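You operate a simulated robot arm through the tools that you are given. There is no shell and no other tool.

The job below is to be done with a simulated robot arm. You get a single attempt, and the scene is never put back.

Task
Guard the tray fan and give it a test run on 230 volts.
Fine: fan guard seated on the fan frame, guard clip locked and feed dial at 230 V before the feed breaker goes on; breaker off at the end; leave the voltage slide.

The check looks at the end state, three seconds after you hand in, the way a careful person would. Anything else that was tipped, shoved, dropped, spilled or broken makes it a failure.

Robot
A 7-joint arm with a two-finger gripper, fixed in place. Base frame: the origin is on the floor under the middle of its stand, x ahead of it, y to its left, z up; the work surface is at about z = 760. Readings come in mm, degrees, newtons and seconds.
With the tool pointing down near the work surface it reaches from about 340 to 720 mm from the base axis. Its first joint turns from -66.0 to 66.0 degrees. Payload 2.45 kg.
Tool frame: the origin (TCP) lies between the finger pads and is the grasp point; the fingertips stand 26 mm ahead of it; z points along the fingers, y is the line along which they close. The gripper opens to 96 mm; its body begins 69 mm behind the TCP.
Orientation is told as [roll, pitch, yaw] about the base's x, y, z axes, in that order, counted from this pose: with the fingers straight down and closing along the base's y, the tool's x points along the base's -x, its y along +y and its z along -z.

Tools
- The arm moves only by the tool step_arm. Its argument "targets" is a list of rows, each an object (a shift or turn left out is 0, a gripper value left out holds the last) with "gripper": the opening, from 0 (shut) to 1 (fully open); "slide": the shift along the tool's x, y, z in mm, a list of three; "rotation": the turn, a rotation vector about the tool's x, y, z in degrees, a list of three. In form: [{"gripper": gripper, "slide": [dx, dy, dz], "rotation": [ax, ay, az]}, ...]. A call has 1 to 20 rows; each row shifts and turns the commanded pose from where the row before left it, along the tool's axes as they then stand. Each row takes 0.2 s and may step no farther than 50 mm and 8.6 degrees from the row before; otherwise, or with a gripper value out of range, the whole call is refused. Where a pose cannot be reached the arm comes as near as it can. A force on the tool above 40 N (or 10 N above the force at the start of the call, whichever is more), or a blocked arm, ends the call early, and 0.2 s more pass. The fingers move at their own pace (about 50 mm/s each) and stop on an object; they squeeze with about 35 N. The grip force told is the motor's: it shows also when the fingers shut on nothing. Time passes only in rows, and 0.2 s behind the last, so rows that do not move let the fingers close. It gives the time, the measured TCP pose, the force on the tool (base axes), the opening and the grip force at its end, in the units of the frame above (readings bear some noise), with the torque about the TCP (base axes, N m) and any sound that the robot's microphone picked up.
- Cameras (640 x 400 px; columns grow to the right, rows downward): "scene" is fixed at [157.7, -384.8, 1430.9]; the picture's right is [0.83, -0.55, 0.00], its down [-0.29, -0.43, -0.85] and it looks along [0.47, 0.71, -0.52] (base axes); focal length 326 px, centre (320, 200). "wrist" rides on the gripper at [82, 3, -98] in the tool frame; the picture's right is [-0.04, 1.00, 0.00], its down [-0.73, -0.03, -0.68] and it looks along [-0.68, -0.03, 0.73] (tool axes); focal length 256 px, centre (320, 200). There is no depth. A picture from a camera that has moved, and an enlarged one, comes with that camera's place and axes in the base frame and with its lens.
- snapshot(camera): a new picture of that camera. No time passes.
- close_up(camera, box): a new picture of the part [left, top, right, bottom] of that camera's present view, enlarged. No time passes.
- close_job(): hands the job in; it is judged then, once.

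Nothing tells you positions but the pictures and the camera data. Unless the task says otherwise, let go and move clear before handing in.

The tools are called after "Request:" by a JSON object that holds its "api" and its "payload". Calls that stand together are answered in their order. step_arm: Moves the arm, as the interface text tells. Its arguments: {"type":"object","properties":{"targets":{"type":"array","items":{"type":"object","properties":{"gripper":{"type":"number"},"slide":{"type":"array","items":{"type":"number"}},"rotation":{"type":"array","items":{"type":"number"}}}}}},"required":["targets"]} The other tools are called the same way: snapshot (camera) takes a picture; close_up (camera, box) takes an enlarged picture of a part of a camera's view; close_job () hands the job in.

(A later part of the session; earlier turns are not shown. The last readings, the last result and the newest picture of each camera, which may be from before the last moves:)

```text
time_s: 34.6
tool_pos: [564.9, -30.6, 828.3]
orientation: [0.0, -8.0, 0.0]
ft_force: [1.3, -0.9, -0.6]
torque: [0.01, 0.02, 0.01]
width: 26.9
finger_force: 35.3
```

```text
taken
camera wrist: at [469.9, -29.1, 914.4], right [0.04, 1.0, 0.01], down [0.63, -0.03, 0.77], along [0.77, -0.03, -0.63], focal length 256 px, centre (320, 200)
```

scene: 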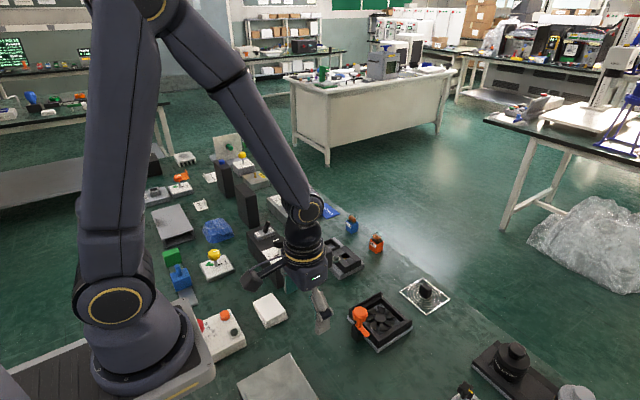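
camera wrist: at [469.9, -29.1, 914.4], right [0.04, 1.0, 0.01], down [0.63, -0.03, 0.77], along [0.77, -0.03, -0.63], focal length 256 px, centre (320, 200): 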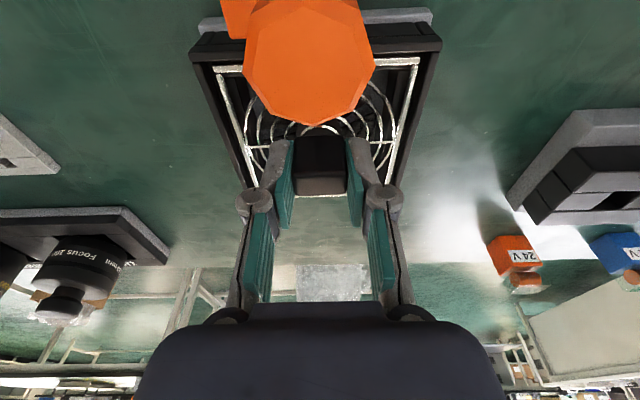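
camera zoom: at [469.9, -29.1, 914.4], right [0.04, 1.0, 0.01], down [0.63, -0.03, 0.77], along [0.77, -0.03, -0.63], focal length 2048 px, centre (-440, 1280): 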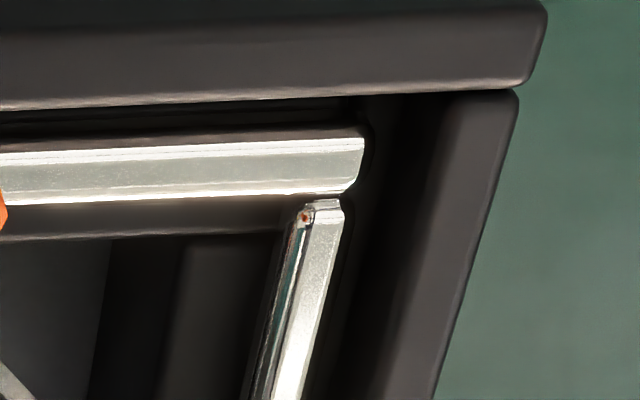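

Both side gaps are about 4 mm, so the guard is well centred between the rails. I'll keep lowering until I feel contact.

Request:
{"api": "step_arm", "payload": {"targets": [{"slide": [0.14, -0.3, 1]}, {"slide": [0.14, 0, 1]}, {}]}}

Request:
{"api": "close_up", "payload": {"camera": "wrist", "box": [180, 40, 250, 90]}}

Request:
{"api": "close_up", "payload": {"camera": "wrist", "box": [260, 120, 380, 210]}}

Request:
{"api": "close_up", "payload": {"camera": "scene", "box": [350, 280, 420, 345]}}

```text
time_s: 35.4
tool_pos: [564.5, -31.1, 826.6]
orientation: [0.0, -8.0, 0.0]
ft_force: [-5.6, -0.4, 12.7]
torque: [0.02, 0.27, -0.01]
width: 27.1
finger_force: 34.4
```

```text
8.00 times, centred on (215, 65) of wrist
camera zoom: at [470.1, -29.4, 913.1], right [0.04, 1.0, 0.01], down [0.63, -0.03, 0.77], along [0.77, -0.03, -0.63], focal length 2048 px, centre (1160, 1280)
```

zoom: 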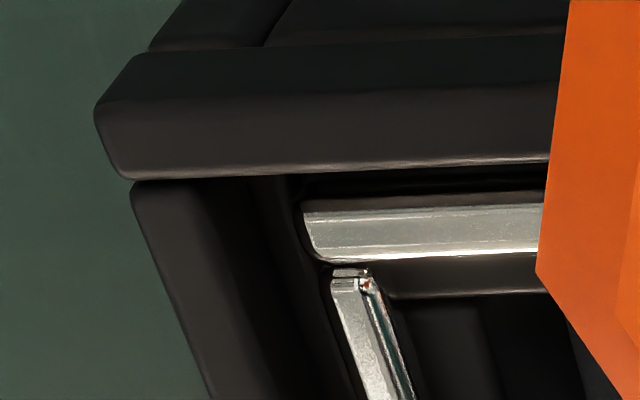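

```text
4.44 times, centred on (320, 165) of wrist
camera zoom: at [470.1, -29.4, 913.1], right [0.04, 1.0, 0.01], down [0.63, -0.03, 0.77], along [0.77, -0.03, -0.63], focal length 1138 px, centre (320, 356)
```

zoom: 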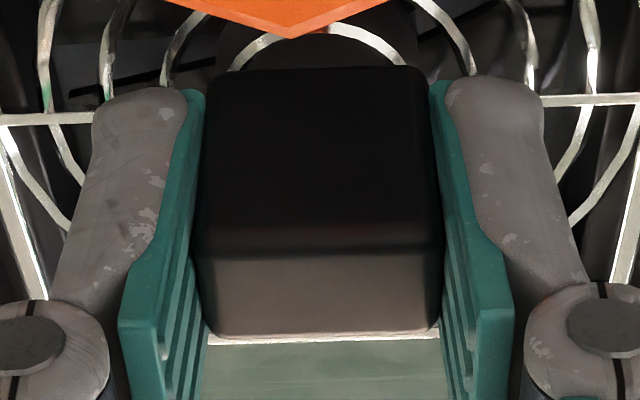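

```text
6.15 times, centred on (385, 312) of scene
camera zoom: at [157.3, -384.8, 1431.0], right [0.83, -0.55, 0.0], down [-0.29, -0.43, -0.85], along [0.47, 0.71, -0.52], focal length 2008 px, centre (-80, -492)
```

zoom: 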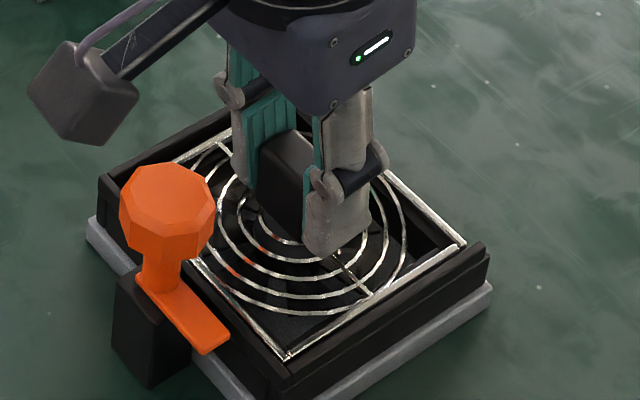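

I feel contact at 12.7 N, so the guard is resting on the ring at about z = 791. I'll ease the pressure a little and open the fingers gently.

Request:
{"api": "step_arm", "payload": {"targets": [{"slide": [-0.14, 0, -1]}, {}, {"gripper": 0.3}, {"gripper": 0.34}, {"gripper": 0.4}, {"gripper": 0.45}, {}, {}]}}

Request:
{"api": "close_up", "payload": {"camera": "wrist", "box": [200, 40, 440, 210]}}

Request:
{"api": "close_up", "payload": {"camera": "scene", "box": [350, 280, 420, 345]}}

```text
time_s: 37.2
tool_pos: [564.1, -31.9, 827.0]
orientation: [0.0, -8.0, -0.1]
ft_force: [0.9, -0.1, 0.4]
torque: [0.0, 0.02, 0.02]
width: 42.9
finger_force: 0.1
```

```text
2.35 times, centred on (320, 125) of wrist
camera zoom: at [470.0, -29.2, 913.9], right [0.04, 1.0, 0.01], down [0.63, -0.03, 0.77], along [0.77, -0.03, -0.63], focal length 602 px, centre (320, 376)
```

zoom: 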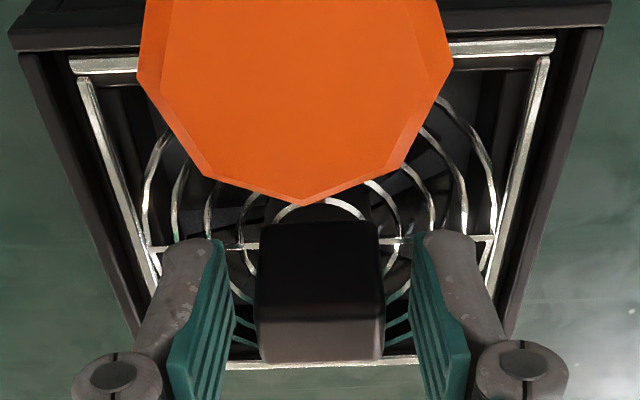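

```text
6.15 times, centred on (385, 312) of scene
camera zoom: at [157.7, -384.8, 1430.9], right [0.83, -0.55, 0.0], down [-0.29, -0.43, -0.85], along [0.47, 0.71, -0.52], focal length 2008 px, centre (-80, -492)
```

zoom: 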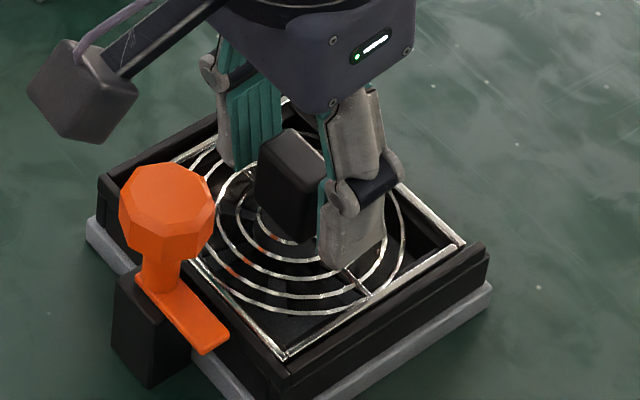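

The guard is seated and released. I'll rise straight up and inspect.

Request:
{"api": "step_arm", "payload": {"targets": [{"slide": [-0.7, 0, -5]}, {"slide": [-1.4, 0, -10]}, {"slide": [-2.8, 0, -20]}, {"slide": [-4.2, 0, -30]}, {"slide": [-5.6, 0, -40]}, {"slide": [-5.6, 0, -40]}, {}]}}

Request:
{"api": "close_up", "payload": {"camera": "wrist", "box": [220, 0, 420, 130]}}

Request:
{"api": "close_up", "payload": {"camera": "scene", "box": [350, 280, 420, 345]}}

```text
time_s: 38.8
tool_pos: [564.3, -31.7, 972.8]
orientation: [0.0, -8.0, 0.0]
ft_force: [0.7, 0.4, -0.4]
torque: [0.0, 0.0, 0.03]
width: 43.2
finger_force: 0.0
```

```text
3.08 times, centred on (320, 65) of wrist
camera zoom: at [470.0, -29.7, 1060.2], right [0.04, 1.0, 0.01], down [0.63, -0.03, 0.77], along [0.77, -0.03, -0.63], focal length 788 px, centre (320, 615)
```

zoom: 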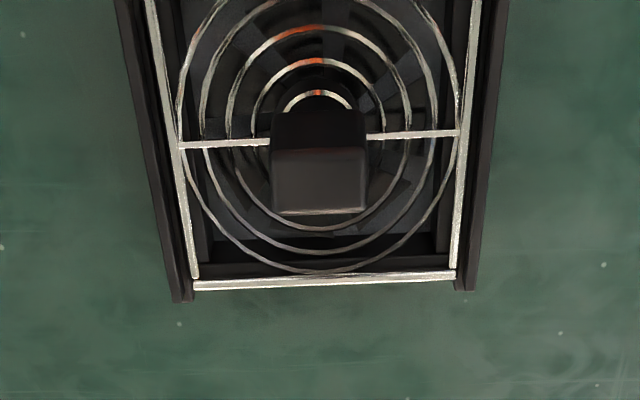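

```text
6.15 times, centred on (385, 312) of scene
camera zoom: at [157.7, -384.8, 1430.9], right [0.83, -0.55, 0.0], down [-0.29, -0.43, -0.85], along [0.47, 0.71, -0.52], focal length 2008 px, centre (-80, -492)
```

zoom: 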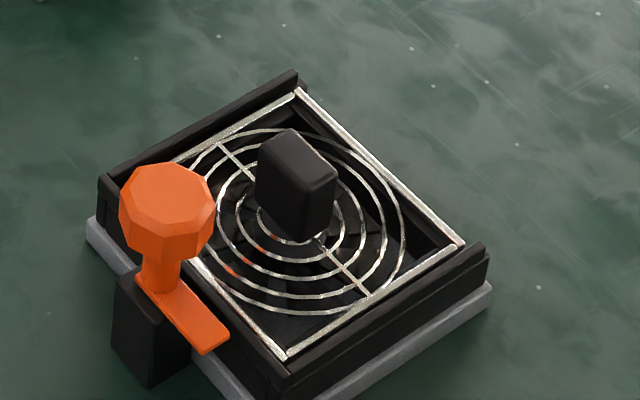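

The guard sits flat on the frame between the rails. Next is the clip: the knob is about (499, -32), widest near z = 848, and needs a quarter turn so its tongue swings from -y to +x over the guard edge. I'll go above it with the tool vertical and the fingers lined up with its flats.

Request:
{"api": "step_arm", "payload": {"targets": [{"gripper": 0.6, "rotation": [0, 8, 0]}, {"slide": [32.5, -0.3, 0]}, {"slide": [32.5, -0.3, 0]}, {"rotation": [0, 0, 7.5]}, {"rotation": [0, 0, 7.5]}, {"rotation": [0, 0, 7.5]}, {"slide": [0, 0, 30]}, {"slide": [0, 0, 20]}, {}]}}

Request:
{"api": "snapshot", "payload": {"camera": "wrist"}}

Request:
{"api": "close_up", "payload": {"camera": "scene", "box": [310, 220, 440, 360]}}

```text
time_s: 40.8
tool_pos: [498.4, -32.6, 923.1]
orientation: [0.0, 0.0, -22.5]
ft_force: [0.7, 0.2, -0.6]
torque: [0.02, 0.02, 0.04]
width: 57.9
finger_force: 0.0
```

```text
taken
camera wrist: at [424.4, 0.3, 1022.3], right [0.42, 0.91, 0.0], down [0.67, -0.31, 0.68], along [0.62, -0.29, -0.73], focal length 256 px, centre (320, 200)
```

wrist: 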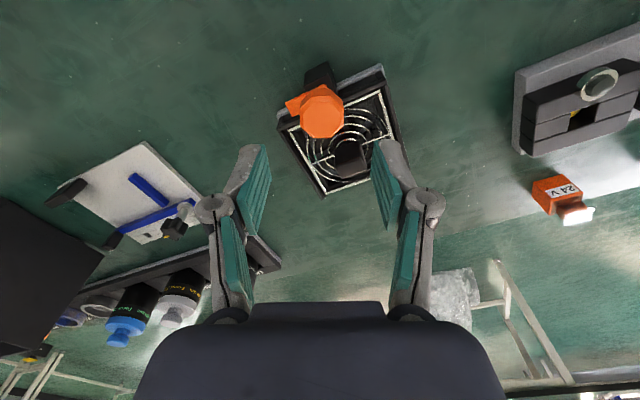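

```text
2.86 times, centred on (375, 290) of scene
camera zoom: at [157.7, -384.8, 1430.9], right [0.83, -0.55, 0.0], down [-0.29, -0.43, -0.85], along [0.47, 0.71, -0.52], focal length 932 px, centre (163, -57)
```

zoom: 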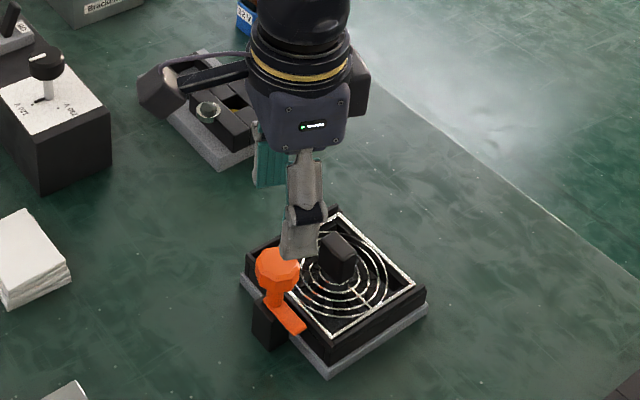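

Request:
{"api": "close_up", "payload": {"camera": "wrist", "box": [260, 55, 420, 205]}}

Request:
{"api": "close_up", "payload": {"camera": "wrist", "box": [280, 70, 360, 150]}}

```text
2.67 times, centred on (340, 130) of wrist
camera zoom: at [424.4, 0.3, 1022.3], right [0.42, 0.91, 0.0], down [0.67, -0.31, 0.68], along [0.62, -0.29, -0.73], focal length 683 px, centre (267, 387)
```

zoom: 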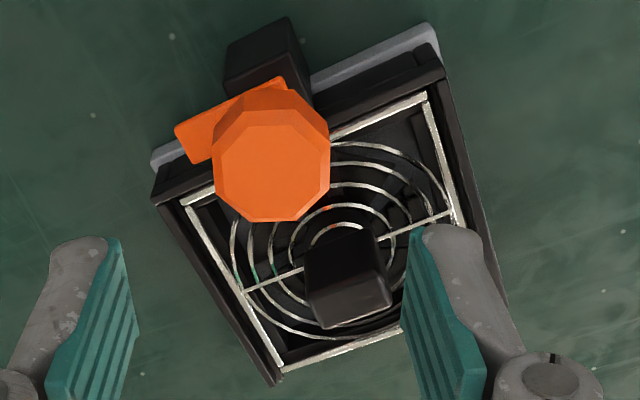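

```text
5.00 times, centred on (320, 110) of wrist
camera zoom: at [424.4, 0.3, 1022.3], right [0.42, 0.91, 0.0], down [0.67, -0.31, 0.68], along [0.62, -0.29, -0.73], focal length 1280 px, centre (320, 650)
```

zoom: 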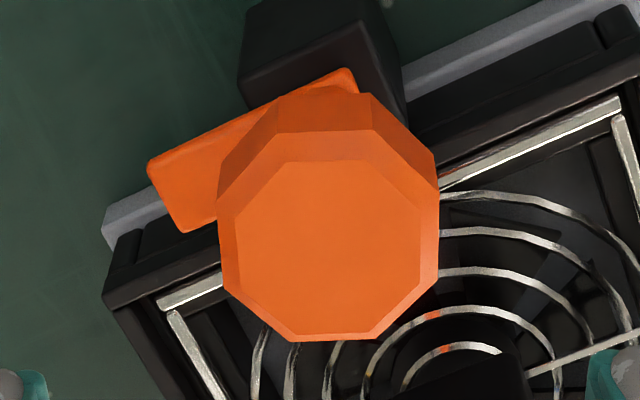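

The knob's flats are lined up with the fingers, and it is about 1 mm off centre. I'll correct that, descend over it and grip.

Request:
{"api": "step_arm", "payload": {"targets": [{"slide": [1.0, 0.9, 25]}, {"slide": [0, 0, 25]}, {"slide": [0, 0, 18]}, {"slide": [0, 0, 9]}, {}]}}

Request:
{"api": "snapshot", "payload": {"camera": "wrist"}}

Request:
{"api": "close_up", "payload": {"camera": "scene", "box": [325, 260, 425, 360]}}

```text
time_s: 42.0
tool_pos: [497.2, -31.8, 847.0]
orientation: [0.0, 0.0, -22.5]
ft_force: [0.2, 0.3, 0.5]
torque: [0.03, 0.03, 0.01]
width: 57.7
finger_force: 0.1
```

```text
taken
camera wrist: at [424.1, 2.3, 945.7], right [0.42, 0.91, 0.0], down [0.67, -0.31, 0.68], along [0.62, -0.29, -0.73], focal length 256 px, centre (320, 200)
```

wrist: 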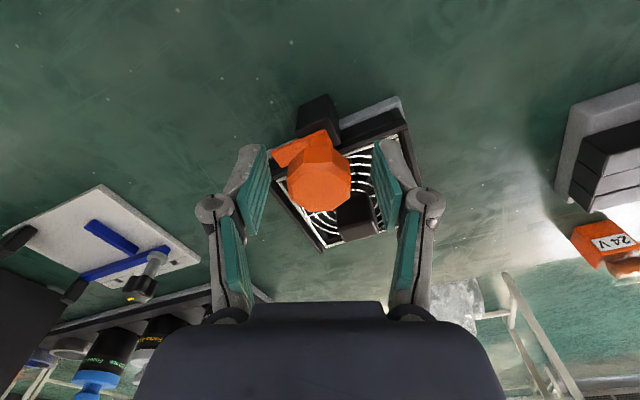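

```text
4.00 times, centred on (375, 310) of scene
camera zoom: at [157.7, -384.8, 1430.9], right [0.83, -0.55, 0.0], down [-0.29, -0.43, -0.85], along [0.47, 0.71, -0.52], focal length 1306 px, centre (100, -240)
```

zoom: 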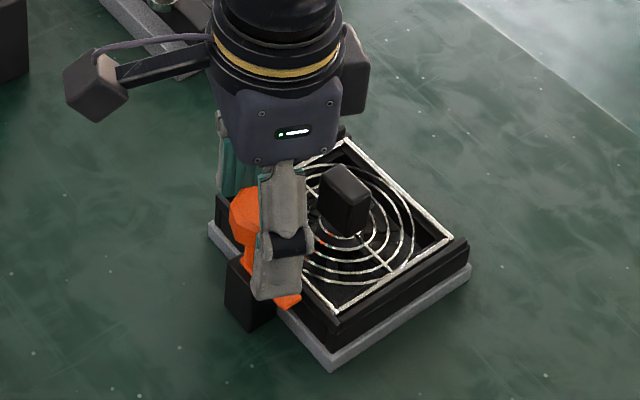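

The knob sits centred between the pads, so I'll close on it.

Request:
{"api": "step_arm", "payload": {"targets": [{"gripper": 0.45}, {"gripper": 0.35}, {"gripper": 0.2}, {}, {}, {}]}}

Request:
{"api": "snapshot", "payload": {"camera": "wrist"}}

```text
time_s: 43.4
tool_pos: [497.3, -31.5, 846.2]
orientation: [0.0, 0.1, -22.6]
ft_force: [-1.4, -4.6, 0.5]
torque: [-0.06, 0.05, 0.01]
width: 32.8
finger_force: 45.6
```

```text
taken
camera wrist: at [423.9, 2.0, 945.9], right [0.42, 0.91, 0.0], down [0.67, -0.31, 0.68], along [0.62, -0.29, -0.73], focal length 256 px, centre (320, 200)
```

wrist: 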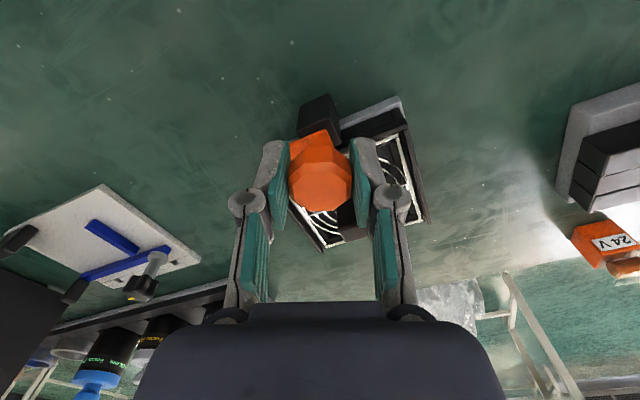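

It's gripped, with a slight lateral preload. I'll relieve that and begin the turn (counter-clockwise seen from above) in small steps, watching the force.

Request:
{"api": "step_arm", "payload": {"targets": [{"slide": [0, -0.4, 0]}, {"rotation": [0, 0, -5]}, {"rotation": [0, 0, -5]}, {"rotation": [0, 0, -5]}, {}]}}

Request:
{"api": "close_up", "payload": {"camera": "scene", "box": [325, 260, 425, 360]}}

Request:
{"api": "close_up", "payload": {"camera": "wrist", "box": [240, 90, 430, 250]}}

```text
time_s: 44.6
tool_pos: [497.4, -31.2, 846.6]
orientation: [0.0, -0.1, -7.6]
ft_force: [-5.9, -7.4, 9.1]
torque: [-0.06, 0.2, -0.02]
width: 32.6
finger_force: 44.8
```

```text
4.00 times, centred on (375, 310) of scene
camera zoom: at [157.4, -384.9, 1430.9], right [0.83, -0.55, 0.0], down [-0.29, -0.43, -0.85], along [0.47, 0.71, -0.52], focal length 1306 px, centre (100, -240)
```

zoom: 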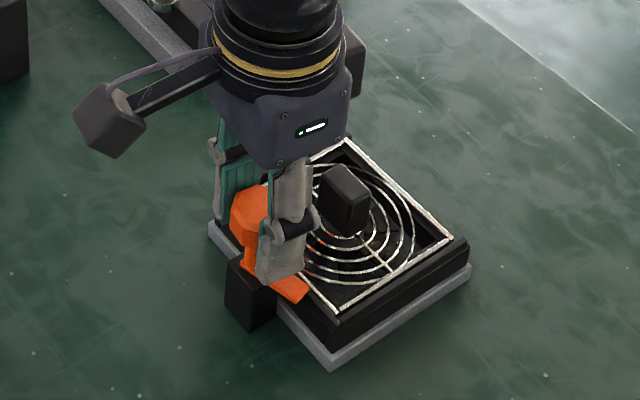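

```text
2.50 times, centred on (335, 170) of wrist
camera zoom: at [417.5, -18.7, 945.9], right [0.17, 0.99, 0.0], down [0.72, -0.12, 0.68], along [0.67, -0.12, -0.73], focal length 640 px, centre (282, 275)
```

zoom: 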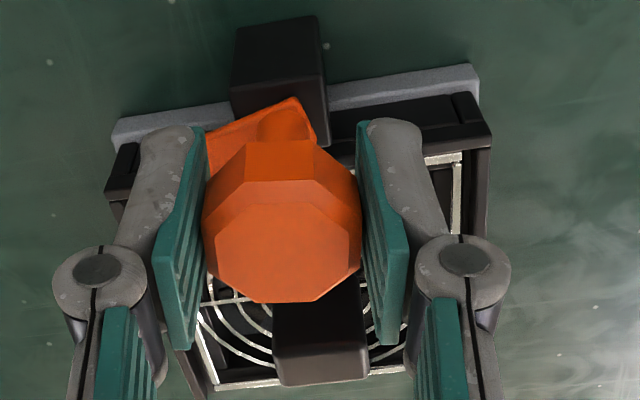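

Request:
{"api": "step_arm", "payload": {"targets": [{"rotation": [0, 0, -5]}, {"rotation": [0, 0, -5]}, {"rotation": [0, 0, -5]}, {"rotation": [0, 0, -5]}, {}]}}

Request:
{"api": "close_up", "payload": {"camera": "scene", "box": [325, 260, 425, 360]}}

Request:
{"api": "close_up", "payload": {"camera": "wrist", "box": [240, 90, 430, 250]}}

```text
time_s: 45.8
tool_pos: [498.8, -31.2, 846.5]
orientation: [0.0, 0.0, 12.5]
ft_force: [-9.1, -9.7, 18.5]
torque: [-0.15, 0.43, -0.04]
width: 32.7
finger_force: 45.1
```

```text
4.00 times, centred on (375, 310) of scene
camera zoom: at [157.1, -385.0, 1431.0], right [0.83, -0.55, 0.0], down [-0.29, -0.43, -0.85], along [0.47, 0.71, -0.52], focal length 1306 px, centre (100, -240)
```

zoom: 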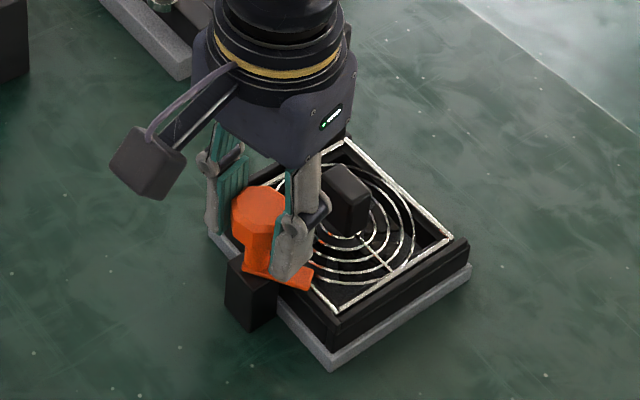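

```text
2.50 times, centred on (335, 170) of wrist
camera zoom: at [417.7, -47.5, 945.9], right [-0.18, 0.98, 0.0], down [0.72, 0.13, 0.68], along [0.67, 0.12, -0.73], focal length 640 px, centre (282, 275)
```

zoom: 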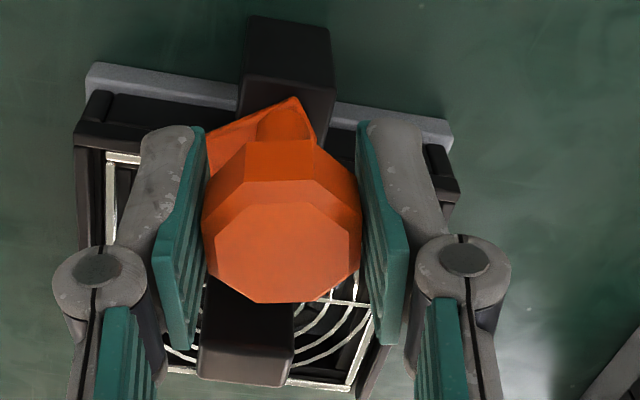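

The knob and tongue are turning with the gripper, with some force building up: about 9 N sideways and 18 N upward. I'll let the tool follow slightly to relieve it, then continue.

Request:
{"api": "step_arm", "payload": {"targets": [{"slide": [0.8, -0.5, -1.2]}, {}]}}

Request:
{"api": "step_arm", "payload": {"targets": [{"rotation": [0, 0, -5]}, {"rotation": [0, 0, -5]}, {"rotation": [0, 0, -5]}, {}]}}

Request:
{"api": "close_up", "payload": {"camera": "scene", "box": [325, 260, 425, 360]}}

Request:
{"api": "close_up", "payload": {"camera": "wrist", "box": [240, 90, 430, 250]}}

```text
time_s: 46.4
tool_pos: [498.7, -30.9, 846.4]
orientation: [0.0, -0.1, 12.6]
ft_force: [-1.2, -7.8, -9.7]
torque: [-0.09, 0.04, -0.01]
width: 32.6
finger_force: 45.3
```

```text
time_s: 47.4
tool_pos: [497.6, -32.9, 848.1]
orientation: [0.1, 0.1, 27.5]
ft_force: [1.8, -6.9, -24.9]
torque: [0.04, -0.44, -0.01]
width: 32.5
finger_force: 44.8
```

```text
4.00 times, centred on (375, 310) of scene
camera zoom: at [158.1, -385.0, 1430.8], right [0.83, -0.55, 0.0], down [-0.29, -0.43, -0.85], along [0.47, 0.71, -0.52], focal length 1306 px, centre (100, -240)
```

zoom: 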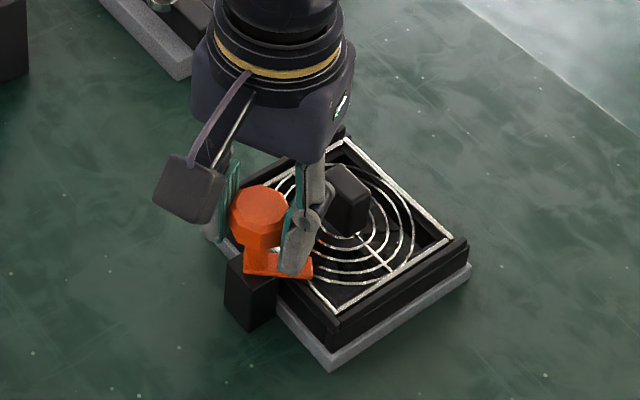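

```text
2.50 times, centred on (335, 170) of wrist
camera zoom: at [424.4, -68.2, 946.0], right [-0.43, 0.9, 0.0], down [0.66, 0.31, 0.68], along [0.61, 0.29, -0.73], focal length 640 px, centre (282, 275)
```

zoom: 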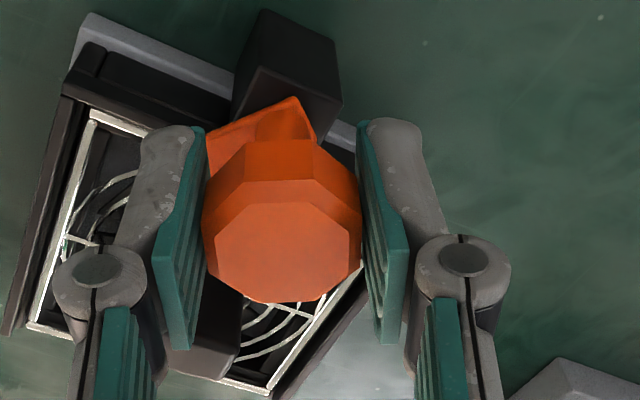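

The vertical force has reversed to -25 N, so the tool is now about 1 mm high. I'll trim that and keep turning in smaller chunks; 40° remain.

Request:
{"api": "step_arm", "payload": {"targets": [{"slide": [0.2, -0.4, 1.0]}, {}]}}

Request:
{"api": "step_arm", "payload": {"targets": [{"rotation": [0, 0, -5]}, {"rotation": [0, 0, -5]}, {}]}}

```text
time_s: 48.0
tool_pos: [497.1, -31.0, 847.1]
orientation: [-0.1, 0.1, 27.5]
ft_force: [-0.4, -2.6, -1.6]
torque: [-0.36, 0.97, -0.04]
width: 32.7
finger_force: 45.0
```

```text
time_s: 48.8
tool_pos: [499.6, -33.3, 847.0]
orientation: [0.0, 0.0, 37.6]
ft_force: [-1.1, -1.6, 4.9]
torque: [-0.2, 0.27, -0.01]
width: 32.5
finger_force: 44.9
```

Request:
{"api": "step_arm", "payload": {"targets": [{"rotation": [0, 0, -5]}, {"rotation": [0, 0, -5]}, {}]}}

Request:
{"api": "close_up", "payload": {"camera": "scene", "box": [325, 260, 425, 360]}}

Request:
{"api": "close_up", "payload": {"camera": "wrist", "box": [240, 90, 430, 250]}}

```text
time_s: 49.6
tool_pos: [498.5, -32.4, 847.3]
orientation: [-0.1, -0.1, 47.5]
ft_force: [-2.1, -3.2, 12.5]
torque: [0.09, -0.03, 0.02]
width: 32.8
finger_force: 45.1
```

```text
4.00 times, centred on (375, 310) of scene
camera zoom: at [157.4, -384.9, 1431.0], right [0.83, -0.55, 0.0], down [-0.29, -0.43, -0.85], along [0.47, 0.71, -0.52], focal length 1306 px, centre (100, -240)
```

zoom: 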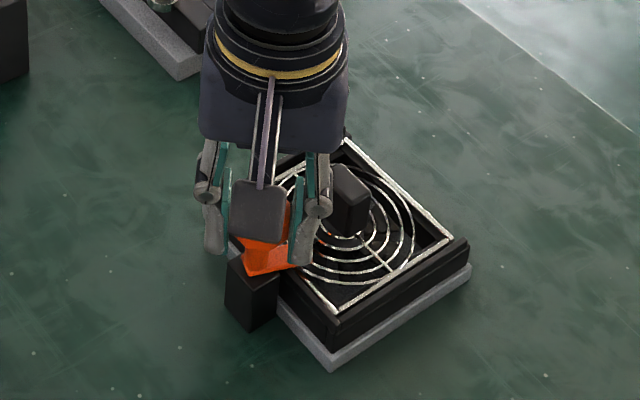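

```text
2.50 times, centred on (335, 170) of wrist
camera zoom: at [440.7, -91.6, 945.8], right [-0.71, 0.7, 0.0], down [0.52, 0.52, 0.68], along [0.48, 0.48, -0.73], focal length 640 px, centre (282, 275)
```

zoom: 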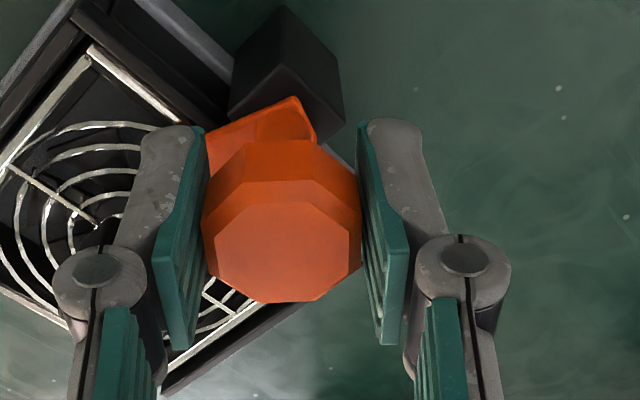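

Request:
{"api": "step_arm", "payload": {"targets": [{"slide": [0.1, -0.1, -0.5]}, {"rotation": [0, 0, -5]}, {"rotation": [0, 0, -5]}, {}]}}

Request:
{"api": "step_arm", "payload": {"targets": [{"rotation": [0, 0, -5]}, {"rotation": [0, 0, -5]}, {}]}}

Request:
{"api": "close_up", "payload": {"camera": "scene", "box": [325, 260, 425, 360]}}

Request:
{"api": "close_up", "payload": {"camera": "wrist", "box": [200, 90, 430, 250]}}

```text
time_s: 50.6
tool_pos: [498.9, -31.4, 848.1]
orientation: [0.0, 0.0, 57.5]
ft_force: [4.9, -4.3, -5.9]
torque: [0.28, -0.34, -0.01]
width: 32.6
finger_force: 44.4
```

```text
time_s: 51.4
tool_pos: [498.4, -33.5, 846.2]
orientation: [-0.1, 0.0, 67.4]
ft_force: [11.5, -2.4, -9.1]
torque: [0.07, 0.0, -0.74]
width: 32.9
finger_force: 45.3
```

```text
4.00 times, centred on (375, 310) of scene
camera zoom: at [158.1, -384.9, 1430.9], right [0.83, -0.55, 0.0], down [-0.29, -0.43, -0.85], along [0.47, 0.71, -0.52], focal length 1306 px, centre (100, -240)
```

zoom: 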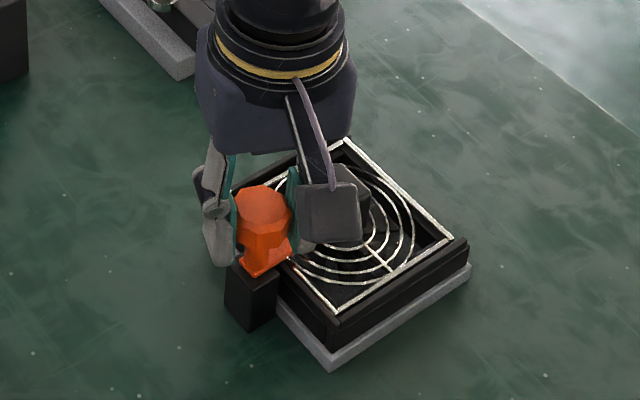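

```text
2.50 times, centred on (315, 170) of wrist
camera zoom: at [464.2, -108.0, 945.9], right [-0.91, 0.42, 0.0], down [0.31, 0.67, 0.68], along [0.29, 0.62, -0.73], focal length 640 px, centre (332, 275)
```

zoom: 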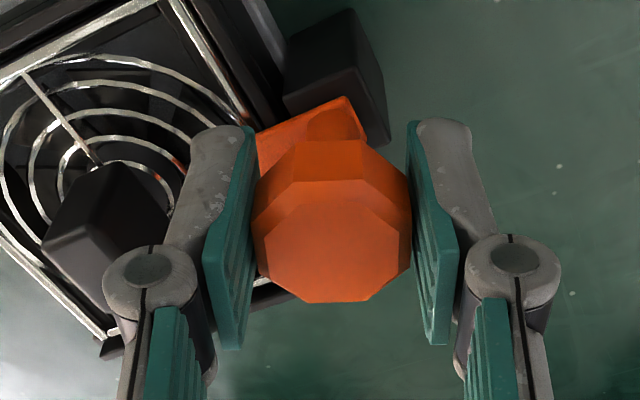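

The turn reached 90° and a stop torque of about 0.7 N m appeared. I'll release the knob gently and rise to look.

Request:
{"api": "step_arm", "payload": {"targets": [{"gripper": 0.38}, {"gripper": 0.44}, {"gripper": 0.5}, {}, {"slide": [0, 0, -10]}, {"slide": [0, 0, -20]}, {"slide": [0, 0, -40]}, {"slide": [0, 0, -30]}, {}]}}

Request:
{"api": "snapshot", "payload": {"camera": "wrist"}}

Request:
{"api": "close_up", "payload": {"camera": "wrist", "box": [220, 30, 400, 170]}}

Request:
{"api": "close_up", "payload": {"camera": "scene", "box": [340, 275, 420, 350]}}

```text
time_s: 53.4
tool_pos: [496.4, -32.9, 947.7]
orientation: [-0.1, 0.0, 67.5]
ft_force: [-0.2, -0.1, 1.1]
torque: [0.0, -0.01, 0.0]
width: 47.9
finger_force: 0.1
```

```text
taken
camera wrist: at [463.6, -108.1, 1045.9], right [-0.91, 0.42, 0.0], down [0.31, 0.67, 0.68], along [0.28, 0.62, -0.73], focal length 256 px, centre (320, 200)
```

wrist: 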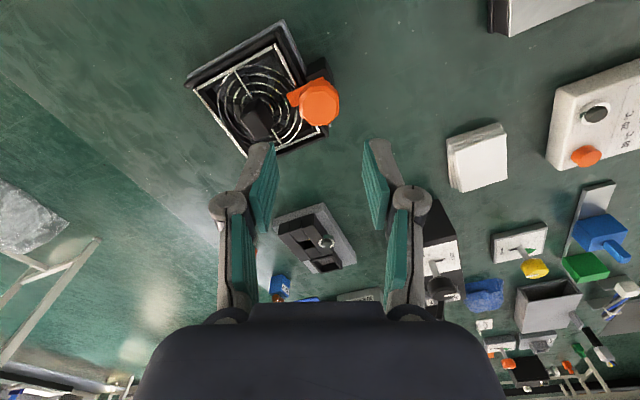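

```text
2.86 times, centred on (310, 100) of wrist
camera zoom: at [463.6, -108.1, 1045.9], right [-0.91, 0.42, 0.0], down [0.31, 0.67, 0.68], along [0.28, 0.62, -0.73], focal length 731 px, centre (349, 486)
```

zoom: 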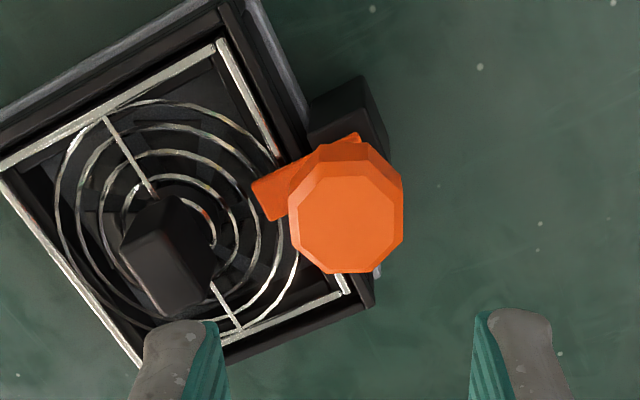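

```text
5.33 times, centred on (380, 312) of scene
camera zoom: at [157.7, -384.8, 1430.9], right [0.83, -0.55, 0.0], down [-0.29, -0.43, -0.85], along [0.47, 0.71, -0.52], focal length 1741 px, centre (0, -400)
```

zoom: 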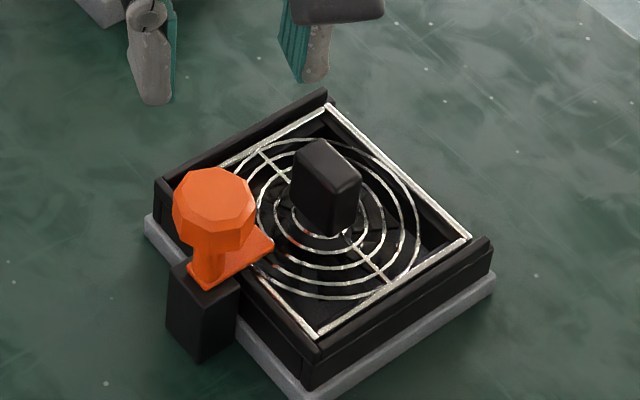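

The tongue now points +x over the guard's near bar, so the clip is locked. Next I'll turn the wrist back, rise, and go look at the feed box.

Request:
{"api": "step_arm", "payload": {"targets": [{"slide": [0, 0, -13], "rotation": [0, 0, 8.44]}, {"slide": [0, 0, -13], "rotation": [0, 0, 8.44]}, {"slide": [0, 0, -13], "rotation": [0, 0, 8.44]}, {"slide": [0, 0, -13], "rotation": [0, 0, 8.44]}, {"slide": [0, 0, -13], "rotation": [0, 0, 8.44]}, {"slide": [0, 0, -13], "rotation": [0, 0, 8.44]}, {"slide": [0, 0, -13], "rotation": [0, 0, 8.44]}, {"slide": [0, 0, -13], "rotation": [0, 0, 8.42]}, {"slide": [24, 42, 0]}, {"slide": [24, 42, 0]}, {"slide": [24, 42, 0]}, {"slide": [24, 42, 0]}, {"slide": [24, 42, 0]}, {"slide": [24, 42, 0]}, {"slide": [24, 42, 0]}, {"slide": [24, 42, 0]}, {}]}}

Request:
{"api": "snapshot", "payload": {"camera": "wrist"}}

Request:
{"api": "snapshot", "payload": {"camera": "scene"}}

```text
time_s: 57.0
tool_pos: [304.9, 306.2, 1051.4]
orientation: [0.1, 0.0, 0.0]
ft_force: [-0.7, 0.8, -0.1]
torque: [0.05, -0.01, 0.06]
width: 48.1
finger_force: 0.1
```

```text
taken
camera wrist: at [223.9, 307.2, 1150.2], right [0.04, 1.0, 0.0], down [0.73, -0.03, 0.68], along [0.68, -0.03, -0.73], focal length 256 px, centre (320, 200)
```

wrist: 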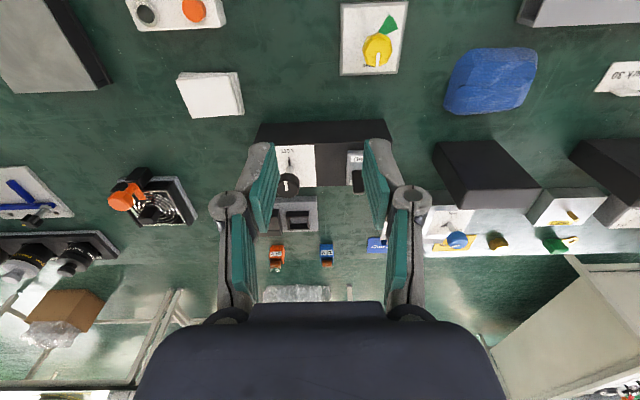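

```text
taken
```

scene: 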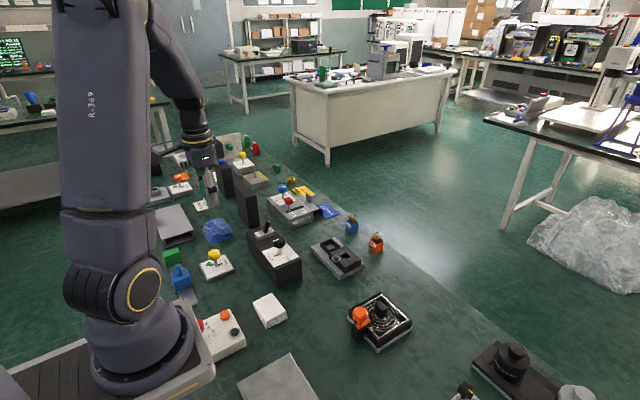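

The feed box is in view, partly hidden by the fingers. I'll zoom in on its dial and breaker.

Request:
{"api": "close_up", "payload": {"camera": "wrist", "box": [245, 115, 395, 215]}}

Request:
{"api": "close_up", "payload": {"camera": "wrist", "box": [265, 135, 335, 205]}}

Request:
{"api": "close_up", "payload": {"camera": "scene", "box": [240, 215, 310, 290]}}

Request:
{"api": "close_up", "payload": {"camera": "scene", "box": [260, 230, 300, 265]}}

```text
4.00 times, centred on (320, 165) of wrist
camera zoom: at [223.9, 307.2, 1150.2], right [0.04, 1.0, 0.0], down [0.73, -0.03, 0.68], along [0.68, -0.03, -0.73], focal length 1024 px, centre (320, 340)
```

zoom: 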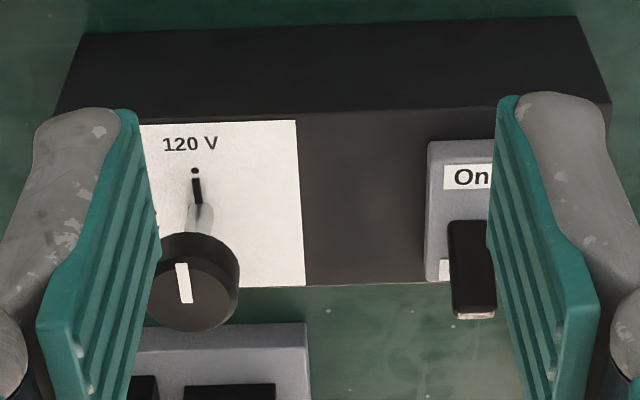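

```text
5.71 times, centred on (300, 170) of wrist
camera zoom: at [223.9, 307.2, 1150.2], right [0.04, 1.0, 0.0], down [0.73, -0.03, 0.68], along [0.68, -0.03, -0.73], focal length 1463 px, centre (434, 371)
```

zoom: 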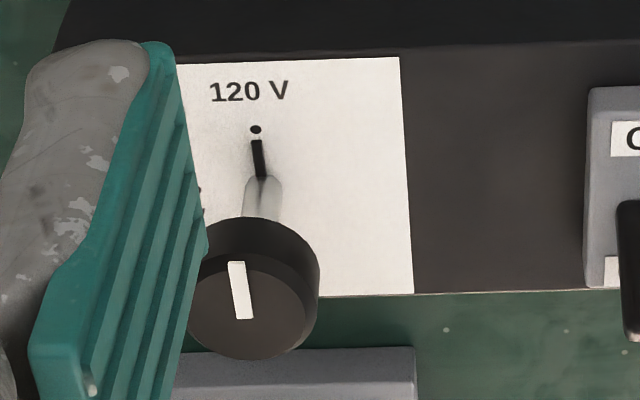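

```text
5.33 times, centred on (275, 252) of scene
camera zoom: at [157.7, -384.8, 1430.9], right [0.83, -0.55, 0.0], down [-0.29, -0.43, -0.85], along [0.47, 0.71, -0.52], focal length 1741 px, centre (560, -80)
```

zoom: 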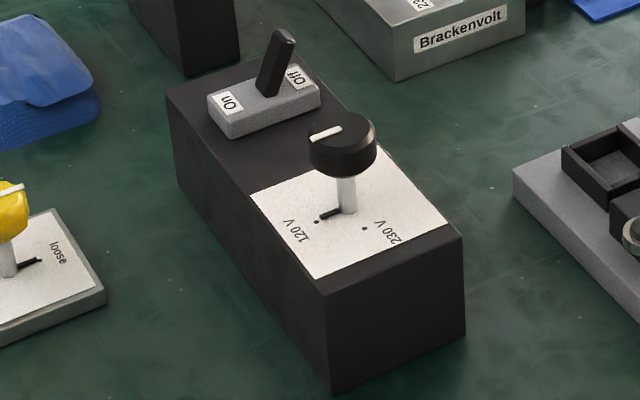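

```text
11.43 times, centred on (280, 248) of scene
camera zoom: at [157.7, -384.8, 1430.9], right [0.83, -0.55, 0.0], down [-0.29, -0.43, -0.85], along [0.47, 0.71, -0.52], focal length 3730 px, centre (777, -343)
```

zoom: 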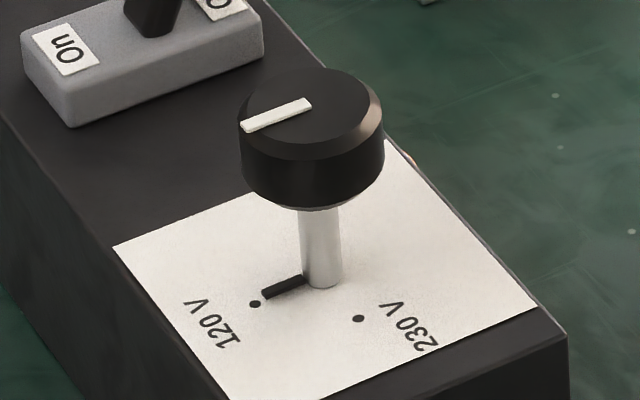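

The dial's pointer is at 120 V, toward -x. The 230 V dot is a quarter turn away, toward -y. The dial knob is at about (449, 254.5), with its top near z = 881. I'll move above it for an exact look.

Request:
{"api": "step_arm", "payload": {"targets": [{"gripper": 0.7, "slide": [-36, -13, 15]}, {"slide": [-36, -13, 15]}, {"slide": [-36, -13, 15]}, {"slide": [-36, -13, 15]}, {}, {}]}}

Request:
{"api": "snapshot", "payload": {"camera": "wrist"}}

Request:
{"api": "close_up", "payload": {"camera": "wrist", "box": [250, 50, 400, 150]}}

Request:
{"api": "close_up", "payload": {"camera": "wrist", "box": [370, 50, 500, 150]}}

```text
time_s: 58.4
tool_pos: [449.9, 251.6, 989.4]
orientation: [-0.1, -0.1, -0.1]
ft_force: [-0.6, -0.3, 0.7]
torque: [0.01, 0.04, 0.04]
width: 67.2
finger_force: 0.1
```

```text
taken
camera wrist: at [368.1, 254.0, 1089.2], right [0.04, 1.0, 0.0], down [0.73, -0.03, 0.68], along [0.68, -0.03, -0.73], focal length 256 px, centre (320, 200)
```

wrist: 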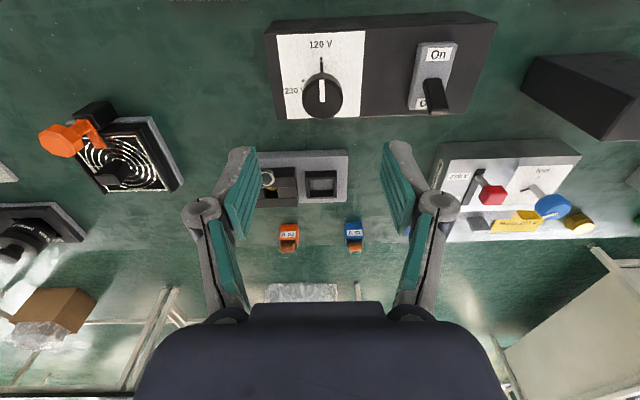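

```text
4.00 times, centred on (325, 100) of wrist
camera zoom: at [368.1, 254.0, 1089.2], right [0.04, 1.0, 0.0], down [0.73, -0.03, 0.68], along [0.68, -0.03, -0.73], focal length 1024 px, centre (300, 600)
```

zoom: 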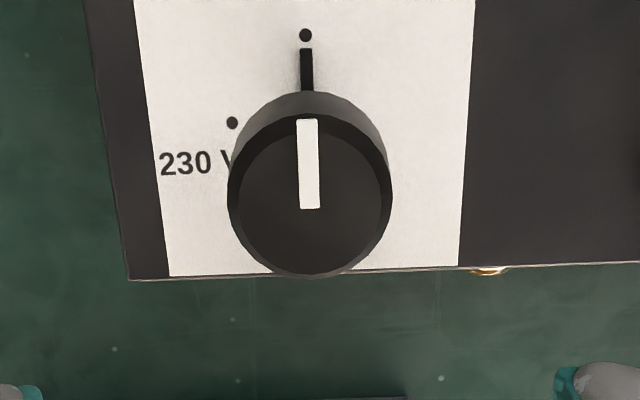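

```text
4.00 times, centred on (435, 100) of wrist
camera zoom: at [368.1, 254.0, 1089.2], right [0.04, 1.0, 0.0], down [0.73, -0.03, 0.68], along [0.68, -0.03, -0.73], focal length 1024 px, centre (-140, 600)
```

zoom: 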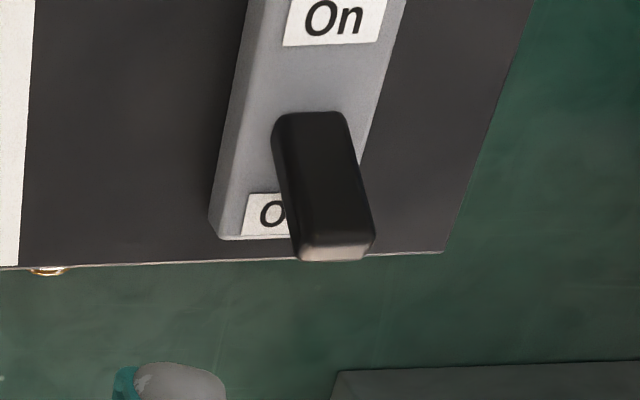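

The dial axis is at about (450.5, 253). The 120 V dot lies toward -x and the 230 V dot toward -y, so it needs 90° counter-clockwise from above. The breaker bat leans to +x at Off. I'll centre over the dial, pre-turn the gripper to -45° and descend.

Request:
{"api": "step_arm", "payload": {"targets": [{"slide": [-0.6, 2.1, 0]}, {"rotation": [0, 0, 7.5]}, {"rotation": [0, 0, 7.5]}, {"rotation": [0, 0, 7.5]}, {"rotation": [0, 0, 7.5]}, {"rotation": [0, 0, 7.5]}, {"rotation": [0, 0, 7.5]}, {"slide": [0, 0, 40]}, {"slide": [0, 0, 35]}, {}]}}

Request:
{"api": "snapshot", "payload": {"camera": "wrist"}}

Request:
{"api": "close_up", "payload": {"camera": "wrist", "box": [260, 60, 400, 180]}}

```text
time_s: 60.6
tool_pos: [450.8, 253.0, 915.7]
orientation: [0.0, 0.0, -45.0]
ft_force: [-0.9, -0.1, 0.1]
torque: [0.02, -0.03, 0.01]
width: 67.3
finger_force: 0.0
```

```text
taken
camera wrist: at [395.7, 311.9, 1014.8], right [0.74, 0.68, 0.0], down [0.5, -0.54, 0.68], along [0.46, -0.5, -0.73], focal length 256 px, centre (320, 200)
```

wrist: 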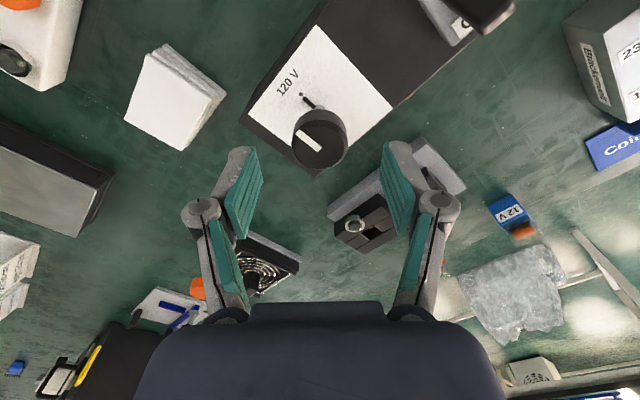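

```text
3.33 times, centred on (330, 120) of wrist
camera zoom: at [395.7, 311.9, 1014.8], right [0.74, 0.68, 0.0], down [0.5, -0.54, 0.68], along [0.46, -0.5, -0.73], focal length 853 px, centre (287, 467)
```

zoom: 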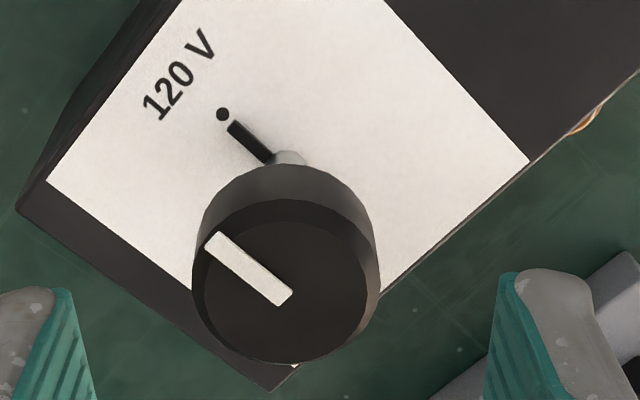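

Request:
{"api": "step_arm", "payload": {"targets": [{"slide": [1.5, -0.9, 20]}, {"slide": [0, 0, 15]}, {"slide": [0, 0, 8]}, {}]}}

Request:
{"api": "close_up", "payload": {"camera": "wrist", "box": [240, 90, 400, 220]}}

Request:
{"api": "close_up", "payload": {"camera": "scene", "box": [230, 200, 320, 290]}}

```text
time_s: 61.6
tool_pos: [448.4, 254.8, 872.8]
orientation: [0.0, 0.1, -45.0]
ft_force: [0.1, -0.1, -0.3]
torque: [0.01, 0.01, -0.01]
width: 67.2
finger_force: 0.0
```

```text
3.08 times, centred on (320, 155) of wrist
camera zoom: at [393.8, 312.9, 972.1], right [0.74, 0.68, 0.0], down [0.5, -0.54, 0.68], along [0.46, -0.5, -0.73], focal length 788 px, centre (320, 338)
```

zoom: 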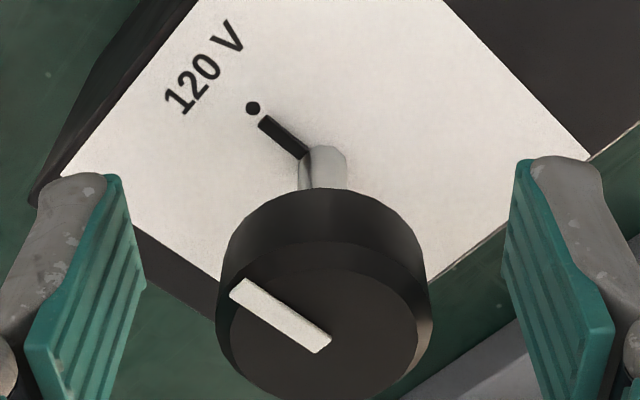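

```text
4.44 times, centred on (275, 245) of scene
camera zoom: at [157.7, -384.8, 1430.9], right [0.83, -0.55, 0.0], down [-0.29, -0.43, -0.85], along [0.47, 0.71, -0.52], focal length 1451 px, centre (520, 0)
```

zoom: 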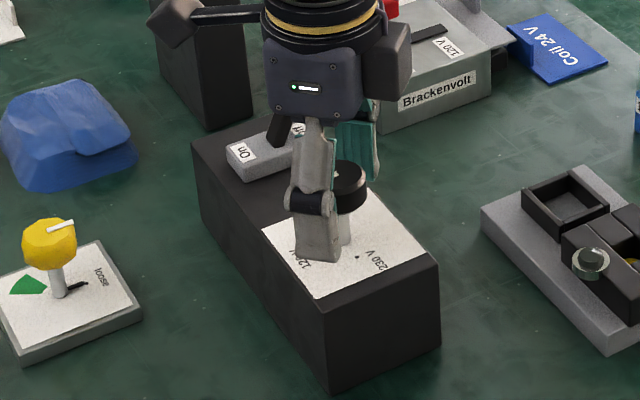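

The knob is centred within about half a millimetre. I'll close on the dial.

Request:
{"api": "step_arm", "payload": {"targets": [{"slide": [0, 0.4, 0], "gripper": 0.5}, {"gripper": 0.38}, {"gripper": 0.25}, {}, {}, {}, {}]}}

Request:
{"api": "close_up", "payload": {"camera": "wrist", "box": [240, 90, 400, 220]}}

```text
time_s: 63.2
tool_pos: [450.3, 254.0, 872.4]
orientation: [0.0, 0.1, -45.0]
ft_force: [3.4, 2.5, -3.0]
torque: [-0.04, -0.09, -0.02]
width: 32.4
finger_force: 44.9
```

```text
3.08 times, centred on (320, 155) of wrist
camera zoom: at [393.9, 313.5, 972.2], right [0.74, 0.68, 0.0], down [0.5, -0.54, 0.68], along [0.46, -0.5, -0.73], focal length 788 px, centre (320, 338)
```

zoom: 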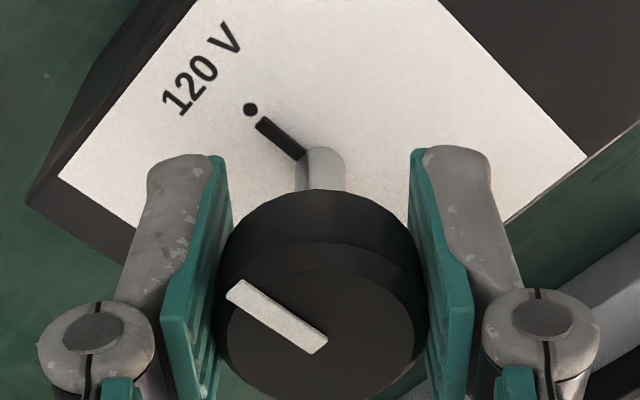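

Request:
{"api": "step_arm", "payload": {"targets": [{"rotation": [0, 0, -5]}, {"rotation": [0, 0, -5]}, {"rotation": [0, 0, -5]}, {"rotation": [0, 0, -5]}, {}]}}

Request:
{"api": "close_up", "payload": {"camera": "wrist", "box": [240, 90, 400, 220]}}

```text
time_s: 64.4
tool_pos: [448.9, 254.7, 871.5]
orientation: [0.1, 0.0, -25.0]
ft_force: [2.4, 3.4, -0.7]
torque: [0.02, 0.06, -0.03]
width: 32.4
finger_force: 44.9
```

```text
3.08 times, centred on (320, 155) of wrist
camera zoom: at [376.5, 290.5, 972.2], right [0.46, 0.89, 0.0], down [0.65, -0.34, 0.68], along [0.6, -0.31, -0.73], focal length 788 px, centre (320, 338)
```

zoom: 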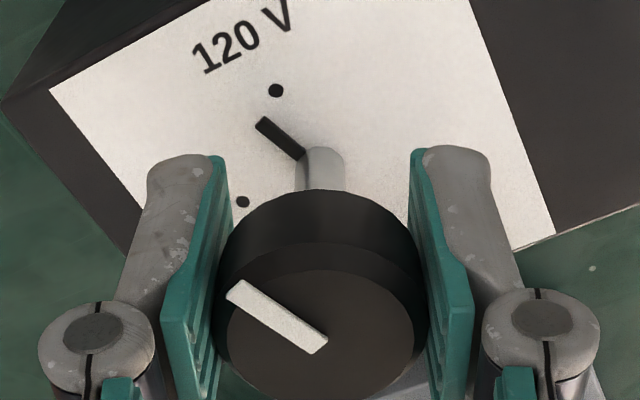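

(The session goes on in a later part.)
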